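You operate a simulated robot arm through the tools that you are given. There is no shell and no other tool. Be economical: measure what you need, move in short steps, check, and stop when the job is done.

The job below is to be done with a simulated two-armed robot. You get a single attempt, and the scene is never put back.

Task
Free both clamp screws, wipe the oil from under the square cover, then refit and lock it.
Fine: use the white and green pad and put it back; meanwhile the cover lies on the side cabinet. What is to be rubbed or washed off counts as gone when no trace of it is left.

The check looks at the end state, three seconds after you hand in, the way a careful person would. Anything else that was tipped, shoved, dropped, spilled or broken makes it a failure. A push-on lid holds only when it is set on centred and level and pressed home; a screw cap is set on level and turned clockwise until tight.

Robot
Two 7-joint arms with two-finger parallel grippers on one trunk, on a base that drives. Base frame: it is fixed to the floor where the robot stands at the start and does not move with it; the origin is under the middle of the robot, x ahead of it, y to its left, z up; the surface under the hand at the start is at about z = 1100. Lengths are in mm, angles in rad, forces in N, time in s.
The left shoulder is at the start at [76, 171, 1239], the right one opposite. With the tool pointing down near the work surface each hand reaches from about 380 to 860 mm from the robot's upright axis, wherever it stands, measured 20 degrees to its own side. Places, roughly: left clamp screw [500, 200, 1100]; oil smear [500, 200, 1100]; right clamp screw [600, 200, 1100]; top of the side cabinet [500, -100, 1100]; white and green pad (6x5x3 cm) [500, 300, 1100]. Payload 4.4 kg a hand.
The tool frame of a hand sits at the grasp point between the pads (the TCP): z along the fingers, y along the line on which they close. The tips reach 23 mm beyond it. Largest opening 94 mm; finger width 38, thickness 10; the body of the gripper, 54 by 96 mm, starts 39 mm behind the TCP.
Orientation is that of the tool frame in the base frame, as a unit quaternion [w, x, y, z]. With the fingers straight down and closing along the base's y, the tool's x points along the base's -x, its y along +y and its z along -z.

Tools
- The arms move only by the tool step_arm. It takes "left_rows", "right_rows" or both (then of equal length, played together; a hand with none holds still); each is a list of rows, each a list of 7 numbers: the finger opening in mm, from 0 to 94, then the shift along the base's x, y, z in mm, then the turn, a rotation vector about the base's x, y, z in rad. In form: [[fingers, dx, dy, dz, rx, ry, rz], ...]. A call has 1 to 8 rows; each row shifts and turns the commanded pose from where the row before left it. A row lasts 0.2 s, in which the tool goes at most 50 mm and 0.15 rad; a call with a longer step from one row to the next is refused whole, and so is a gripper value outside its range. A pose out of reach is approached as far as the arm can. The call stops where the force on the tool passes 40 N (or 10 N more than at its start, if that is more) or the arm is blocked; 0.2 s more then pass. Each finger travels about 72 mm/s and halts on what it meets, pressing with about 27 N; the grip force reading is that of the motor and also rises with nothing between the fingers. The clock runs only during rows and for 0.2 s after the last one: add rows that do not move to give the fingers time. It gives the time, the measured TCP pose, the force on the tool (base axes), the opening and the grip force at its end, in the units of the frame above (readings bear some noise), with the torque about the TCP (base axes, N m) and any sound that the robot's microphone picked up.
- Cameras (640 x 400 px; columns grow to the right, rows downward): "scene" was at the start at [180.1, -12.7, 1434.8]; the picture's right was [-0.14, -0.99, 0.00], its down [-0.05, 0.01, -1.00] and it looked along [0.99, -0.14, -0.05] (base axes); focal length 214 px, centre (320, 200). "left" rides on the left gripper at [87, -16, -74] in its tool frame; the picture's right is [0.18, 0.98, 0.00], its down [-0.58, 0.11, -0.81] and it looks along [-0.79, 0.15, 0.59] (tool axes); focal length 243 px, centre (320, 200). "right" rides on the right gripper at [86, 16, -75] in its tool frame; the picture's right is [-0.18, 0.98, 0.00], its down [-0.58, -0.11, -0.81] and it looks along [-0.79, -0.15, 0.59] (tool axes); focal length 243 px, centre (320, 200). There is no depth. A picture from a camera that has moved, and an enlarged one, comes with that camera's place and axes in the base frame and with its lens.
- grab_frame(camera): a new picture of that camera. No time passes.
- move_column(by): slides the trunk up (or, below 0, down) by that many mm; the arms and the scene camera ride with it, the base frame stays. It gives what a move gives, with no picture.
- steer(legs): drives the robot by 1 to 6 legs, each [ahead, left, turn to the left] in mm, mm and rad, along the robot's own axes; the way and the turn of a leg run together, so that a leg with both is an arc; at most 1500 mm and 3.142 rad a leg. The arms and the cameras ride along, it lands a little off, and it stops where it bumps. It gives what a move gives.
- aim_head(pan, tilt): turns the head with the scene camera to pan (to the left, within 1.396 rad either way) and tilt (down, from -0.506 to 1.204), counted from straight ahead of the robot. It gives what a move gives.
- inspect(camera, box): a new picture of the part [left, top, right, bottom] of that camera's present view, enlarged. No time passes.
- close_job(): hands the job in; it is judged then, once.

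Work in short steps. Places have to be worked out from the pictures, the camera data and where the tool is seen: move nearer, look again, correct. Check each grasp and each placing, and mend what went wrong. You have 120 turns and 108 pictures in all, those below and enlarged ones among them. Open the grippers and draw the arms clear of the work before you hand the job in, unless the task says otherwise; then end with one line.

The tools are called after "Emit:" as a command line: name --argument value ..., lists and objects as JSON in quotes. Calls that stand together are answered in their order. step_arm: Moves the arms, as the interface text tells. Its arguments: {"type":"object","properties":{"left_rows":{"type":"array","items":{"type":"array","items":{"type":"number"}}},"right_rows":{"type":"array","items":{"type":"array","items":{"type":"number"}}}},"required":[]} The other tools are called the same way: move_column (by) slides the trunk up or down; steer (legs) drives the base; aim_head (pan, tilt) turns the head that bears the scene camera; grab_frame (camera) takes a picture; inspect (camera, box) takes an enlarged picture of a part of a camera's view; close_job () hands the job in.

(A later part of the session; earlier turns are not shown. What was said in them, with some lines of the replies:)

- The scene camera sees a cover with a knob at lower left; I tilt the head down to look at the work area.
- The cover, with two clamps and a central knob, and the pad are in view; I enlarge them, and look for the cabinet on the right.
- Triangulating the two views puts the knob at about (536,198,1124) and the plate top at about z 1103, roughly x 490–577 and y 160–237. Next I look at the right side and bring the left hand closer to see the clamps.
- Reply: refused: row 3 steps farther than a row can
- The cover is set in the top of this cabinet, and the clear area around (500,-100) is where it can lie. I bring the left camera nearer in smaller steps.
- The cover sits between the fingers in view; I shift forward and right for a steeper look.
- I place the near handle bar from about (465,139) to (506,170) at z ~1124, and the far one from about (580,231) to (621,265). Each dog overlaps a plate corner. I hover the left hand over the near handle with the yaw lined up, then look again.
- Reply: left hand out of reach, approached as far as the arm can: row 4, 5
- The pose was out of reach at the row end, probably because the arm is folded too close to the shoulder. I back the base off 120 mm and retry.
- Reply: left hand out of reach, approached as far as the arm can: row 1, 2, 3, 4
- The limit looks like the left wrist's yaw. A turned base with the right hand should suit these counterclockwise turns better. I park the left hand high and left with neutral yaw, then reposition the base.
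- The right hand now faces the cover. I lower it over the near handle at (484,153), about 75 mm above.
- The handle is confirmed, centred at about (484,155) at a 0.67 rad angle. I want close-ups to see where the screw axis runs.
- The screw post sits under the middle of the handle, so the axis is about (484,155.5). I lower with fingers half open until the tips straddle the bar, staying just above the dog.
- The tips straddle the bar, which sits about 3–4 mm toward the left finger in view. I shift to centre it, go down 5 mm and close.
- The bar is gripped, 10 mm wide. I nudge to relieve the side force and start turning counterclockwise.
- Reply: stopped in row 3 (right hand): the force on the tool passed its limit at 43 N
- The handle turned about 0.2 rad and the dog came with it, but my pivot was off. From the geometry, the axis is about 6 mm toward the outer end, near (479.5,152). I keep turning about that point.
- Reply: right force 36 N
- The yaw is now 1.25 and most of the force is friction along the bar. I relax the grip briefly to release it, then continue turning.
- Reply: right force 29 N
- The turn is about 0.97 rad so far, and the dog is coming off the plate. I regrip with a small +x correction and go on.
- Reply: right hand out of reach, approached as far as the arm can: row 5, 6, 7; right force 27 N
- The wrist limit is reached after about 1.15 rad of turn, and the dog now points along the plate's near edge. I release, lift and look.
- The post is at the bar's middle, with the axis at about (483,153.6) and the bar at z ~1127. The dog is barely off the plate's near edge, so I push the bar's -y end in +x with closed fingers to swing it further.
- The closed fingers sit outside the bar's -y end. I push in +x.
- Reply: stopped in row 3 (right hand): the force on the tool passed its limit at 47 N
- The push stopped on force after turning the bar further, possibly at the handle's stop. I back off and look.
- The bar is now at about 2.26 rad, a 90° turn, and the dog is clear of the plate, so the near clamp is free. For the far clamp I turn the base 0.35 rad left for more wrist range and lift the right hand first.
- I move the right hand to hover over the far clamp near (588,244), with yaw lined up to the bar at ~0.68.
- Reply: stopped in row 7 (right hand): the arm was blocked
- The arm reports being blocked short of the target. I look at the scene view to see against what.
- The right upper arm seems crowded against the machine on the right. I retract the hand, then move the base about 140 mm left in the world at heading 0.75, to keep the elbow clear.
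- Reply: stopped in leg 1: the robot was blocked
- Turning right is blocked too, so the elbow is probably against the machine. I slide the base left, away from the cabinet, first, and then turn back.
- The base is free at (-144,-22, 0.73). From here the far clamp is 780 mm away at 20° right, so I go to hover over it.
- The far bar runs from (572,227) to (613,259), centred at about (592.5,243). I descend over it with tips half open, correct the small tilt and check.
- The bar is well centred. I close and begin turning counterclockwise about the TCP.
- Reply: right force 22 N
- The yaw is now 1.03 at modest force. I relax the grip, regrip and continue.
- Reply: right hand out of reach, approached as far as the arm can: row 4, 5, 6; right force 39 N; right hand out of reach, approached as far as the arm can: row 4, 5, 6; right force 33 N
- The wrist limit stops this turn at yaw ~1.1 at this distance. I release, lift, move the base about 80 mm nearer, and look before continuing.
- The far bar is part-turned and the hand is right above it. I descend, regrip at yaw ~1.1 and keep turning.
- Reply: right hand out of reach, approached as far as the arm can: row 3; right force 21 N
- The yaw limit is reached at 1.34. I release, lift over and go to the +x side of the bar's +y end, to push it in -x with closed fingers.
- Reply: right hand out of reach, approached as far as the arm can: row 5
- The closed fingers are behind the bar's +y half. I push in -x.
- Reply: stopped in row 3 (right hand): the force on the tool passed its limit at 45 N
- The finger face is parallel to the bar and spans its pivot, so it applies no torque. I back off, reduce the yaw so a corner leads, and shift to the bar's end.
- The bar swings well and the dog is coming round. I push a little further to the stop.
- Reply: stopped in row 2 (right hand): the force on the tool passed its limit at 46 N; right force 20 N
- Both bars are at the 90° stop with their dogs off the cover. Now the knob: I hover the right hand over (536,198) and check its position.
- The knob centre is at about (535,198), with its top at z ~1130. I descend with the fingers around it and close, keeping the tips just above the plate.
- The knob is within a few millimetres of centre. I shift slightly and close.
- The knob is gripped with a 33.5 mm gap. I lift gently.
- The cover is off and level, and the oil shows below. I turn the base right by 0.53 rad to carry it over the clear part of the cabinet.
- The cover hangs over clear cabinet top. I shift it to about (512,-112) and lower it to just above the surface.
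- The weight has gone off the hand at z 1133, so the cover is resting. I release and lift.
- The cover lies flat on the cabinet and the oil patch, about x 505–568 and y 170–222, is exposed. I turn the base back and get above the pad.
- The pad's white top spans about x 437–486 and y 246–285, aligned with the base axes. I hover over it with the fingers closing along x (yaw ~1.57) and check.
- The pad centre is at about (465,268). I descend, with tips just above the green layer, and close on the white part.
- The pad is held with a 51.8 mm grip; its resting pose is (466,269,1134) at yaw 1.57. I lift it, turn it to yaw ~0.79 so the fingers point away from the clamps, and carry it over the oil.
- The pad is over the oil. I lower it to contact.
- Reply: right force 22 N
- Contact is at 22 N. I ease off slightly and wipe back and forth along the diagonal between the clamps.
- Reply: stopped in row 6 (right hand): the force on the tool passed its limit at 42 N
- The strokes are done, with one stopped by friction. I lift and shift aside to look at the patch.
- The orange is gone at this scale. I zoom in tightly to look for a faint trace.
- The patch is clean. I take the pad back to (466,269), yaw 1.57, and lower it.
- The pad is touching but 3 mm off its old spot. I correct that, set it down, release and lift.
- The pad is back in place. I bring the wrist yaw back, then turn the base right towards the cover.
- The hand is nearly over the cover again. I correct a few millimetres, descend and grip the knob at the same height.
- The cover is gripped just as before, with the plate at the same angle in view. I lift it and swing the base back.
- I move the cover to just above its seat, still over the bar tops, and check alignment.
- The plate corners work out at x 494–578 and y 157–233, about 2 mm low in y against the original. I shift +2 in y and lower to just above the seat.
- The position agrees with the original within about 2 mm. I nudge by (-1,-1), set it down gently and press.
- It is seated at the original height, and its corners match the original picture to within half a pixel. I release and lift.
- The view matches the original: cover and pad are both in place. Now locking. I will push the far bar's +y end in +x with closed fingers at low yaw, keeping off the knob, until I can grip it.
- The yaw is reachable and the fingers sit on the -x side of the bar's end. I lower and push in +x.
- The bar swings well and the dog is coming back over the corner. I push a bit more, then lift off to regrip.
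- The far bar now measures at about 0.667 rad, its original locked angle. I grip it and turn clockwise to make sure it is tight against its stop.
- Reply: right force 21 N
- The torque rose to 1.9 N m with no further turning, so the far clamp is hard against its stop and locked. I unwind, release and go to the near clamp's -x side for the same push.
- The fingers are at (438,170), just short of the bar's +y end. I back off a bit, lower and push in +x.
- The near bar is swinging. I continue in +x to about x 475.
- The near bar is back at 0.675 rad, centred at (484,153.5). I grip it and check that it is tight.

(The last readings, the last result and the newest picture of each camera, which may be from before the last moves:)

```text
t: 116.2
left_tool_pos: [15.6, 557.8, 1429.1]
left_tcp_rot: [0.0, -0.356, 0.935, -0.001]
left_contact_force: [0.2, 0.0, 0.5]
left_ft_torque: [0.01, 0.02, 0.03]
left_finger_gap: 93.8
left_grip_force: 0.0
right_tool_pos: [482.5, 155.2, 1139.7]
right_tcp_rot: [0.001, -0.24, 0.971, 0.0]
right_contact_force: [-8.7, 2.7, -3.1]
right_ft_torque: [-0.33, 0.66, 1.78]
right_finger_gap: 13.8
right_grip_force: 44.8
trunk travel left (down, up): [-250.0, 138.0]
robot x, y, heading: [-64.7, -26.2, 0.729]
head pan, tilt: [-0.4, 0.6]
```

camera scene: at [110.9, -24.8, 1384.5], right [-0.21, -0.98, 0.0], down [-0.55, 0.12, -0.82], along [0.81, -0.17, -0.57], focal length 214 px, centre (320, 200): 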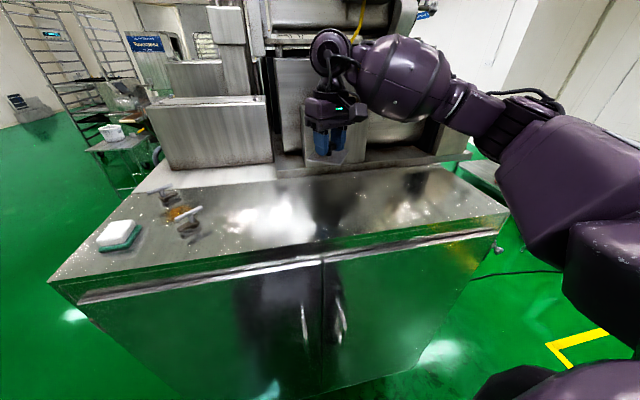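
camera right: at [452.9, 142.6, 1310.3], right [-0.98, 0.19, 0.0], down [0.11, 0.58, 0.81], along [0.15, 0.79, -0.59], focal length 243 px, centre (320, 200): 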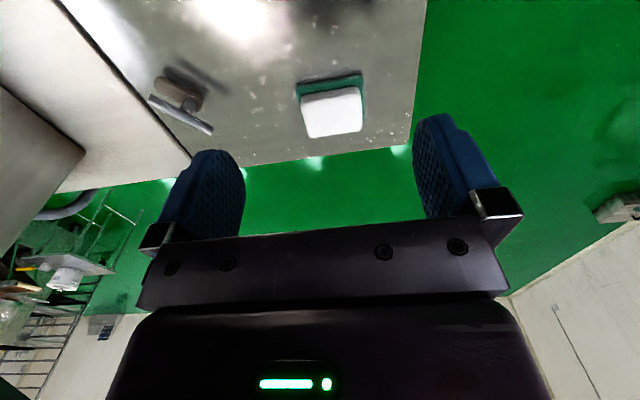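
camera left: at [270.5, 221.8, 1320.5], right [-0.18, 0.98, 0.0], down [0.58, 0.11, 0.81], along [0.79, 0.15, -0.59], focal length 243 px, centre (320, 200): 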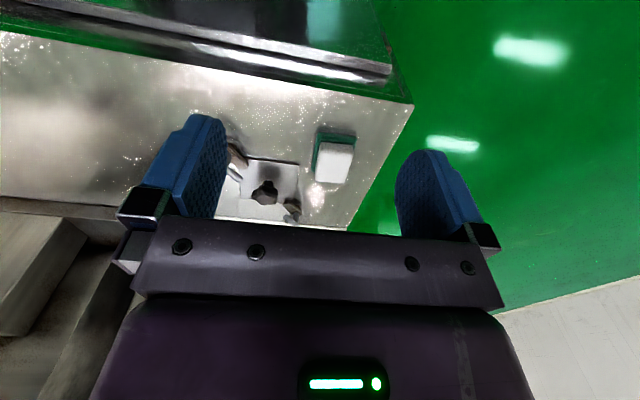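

The near clamp is hard against its stop too, at 1.8 N m. I unwind, release, lift away and take a final look.

Emit:
step_arm --right_rows '[[0, 0, 0, 0, 0, 0, 0.1], [20, 0, 0, 0, 0, 0, 0.08], [45, 0, 0, 4, 0, 0, 0], [60, 0, 0, 35, 0, 0, 0], [94, 0, 0, 40, 0, 0, 0], [94, -20, -20, 40, 0, 0, 0], [94, -25, -25, 35, 0, 0, 0], [94, -20, -25, 35, 0, 0, 0]]'

Emit:
inspect --camera "scene" --box '[270, 140, 398, 220]'

Emit:
grab_frame --camera "right"

```text
t: 118.0
left_tool_pos: [15.1, 555.9, 1431.0]
left_tcp_rot: [0.001, -0.355, 0.935, 0.0]
left_contact_force: [-0.6, -0.5, -0.2]
left_ft_torque: [0.01, 0.0, 0.03]
left_finger_gap: 94.2
left_grip_force: 0.1
right_tool_pos: [418.8, 85.2, 1330.5]
right_tcp_rot: [0.002, -0.327, 0.945, 0.001]
right_contact_force: [-0.1, 0.7, 0.6]
right_ft_torque: [0.0, 0.0, 0.01]
right_finger_gap: 94.1
right_grip_force: 0.0
trunk travel left (down, up): [-250.0, 138.0]
robot x, y, heading: [-67.1, -23.3, 0.728]
head pan, tilt: [-0.4, 0.6]
```

```text
5.00 times, centred on (334, 180) of scene
camera zoom: at [85.5, 63.5, 1384.9], right [0.32, -0.95, 0.0], down [-0.53, -0.18, -0.83], along [0.78, 0.27, -0.56], focal length 1072 px, centre (250, 300)
```

zoom: 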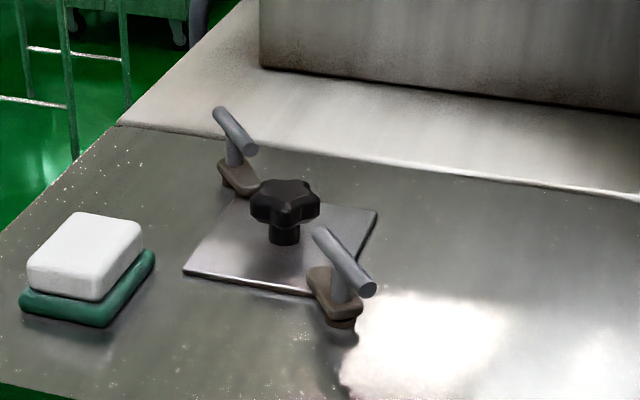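

```text
31 pictures are left
camera right: at [339.7, 42.8, 1405.2], right [-0.46, 0.89, 0.0], down [0.52, 0.27, 0.81], along [0.72, 0.37, -0.59], focal length 243 px, centre (320, 200)
```

right: 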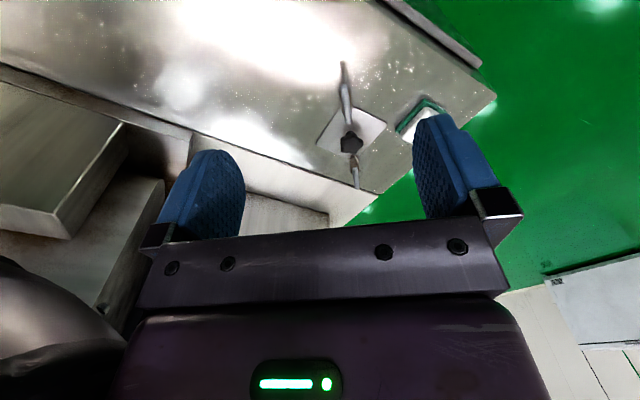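

Both dogs sit over the cover corners and the pad is in place. As a last check, I look for any oil mark where the cover lay.

Emit:
aim_head --pan -0.85 --tilt 0.65

Emit:
grab_frame --camera "scene"

Emit:
inspect --camera "right" --box '[160, 0, 360, 140]'

```text
t: 118.9
left_tool_pos: [15.8, 557.2, 1430.0]
left_tcp_rot: [0.0, -0.356, 0.934, -0.002]
left_contact_force: [-1.2, 0.6, -1.0]
left_ft_torque: [-0.03, -0.04, 0.02]
left_finger_gap: 94.1
left_grip_force: 0.1
right_tool_pos: [419.3, 85.7, 1329.5]
right_tcp_rot: [0.002, -0.326, 0.945, 0.0]
right_contact_force: [0.8, 0.5, 0.0]
right_ft_torque: [0.0, 0.0, -0.03]
right_finger_gap: 94.1
right_grip_force: 0.0
trunk travel left (down, up): [-250.0, 138.0]
robot x, y, heading: [-66.8, -28.1, 0.724]
head pan, tilt: [-0.85, 0.649]
```

```text
30 pictures are left
camera scene: at [89.0, 25.5, 1380.3], right [-0.12, -0.99, 0.0], down [-0.6, 0.07, -0.8], along [0.79, -0.1, -0.6], focal length 214 px, centre (320, 200)
```

scene: 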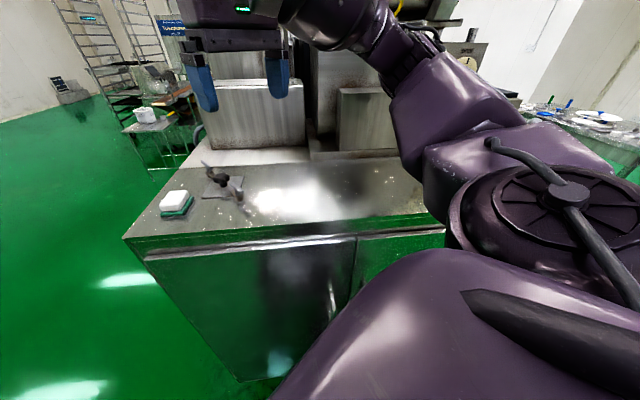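

```text
2.86 times, centred on (260, 70) of right
camera zoom: at [341.3, 44.3, 1404.1], right [-0.46, 0.89, 0.0], down [0.52, 0.27, 0.81], along [0.72, 0.37, -0.59], focal length 693 px, centre (491, 571)
```

zoom: 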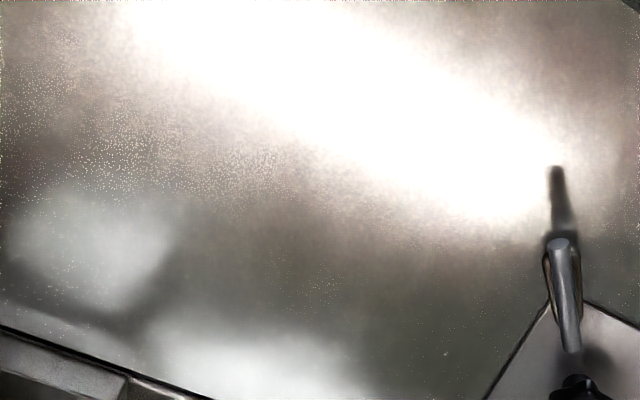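

No oil marks show on the cabinet top, the grippers are open and the arms are clear, so I hand the job in.

Emit:
close_job

```text
The job is handed in.
```

I freed both clamps, wiped the oil away until no trace showed in the pictures, refitted the cover in its original place and turned both clamps tight to their stops. The pad is back where it was.
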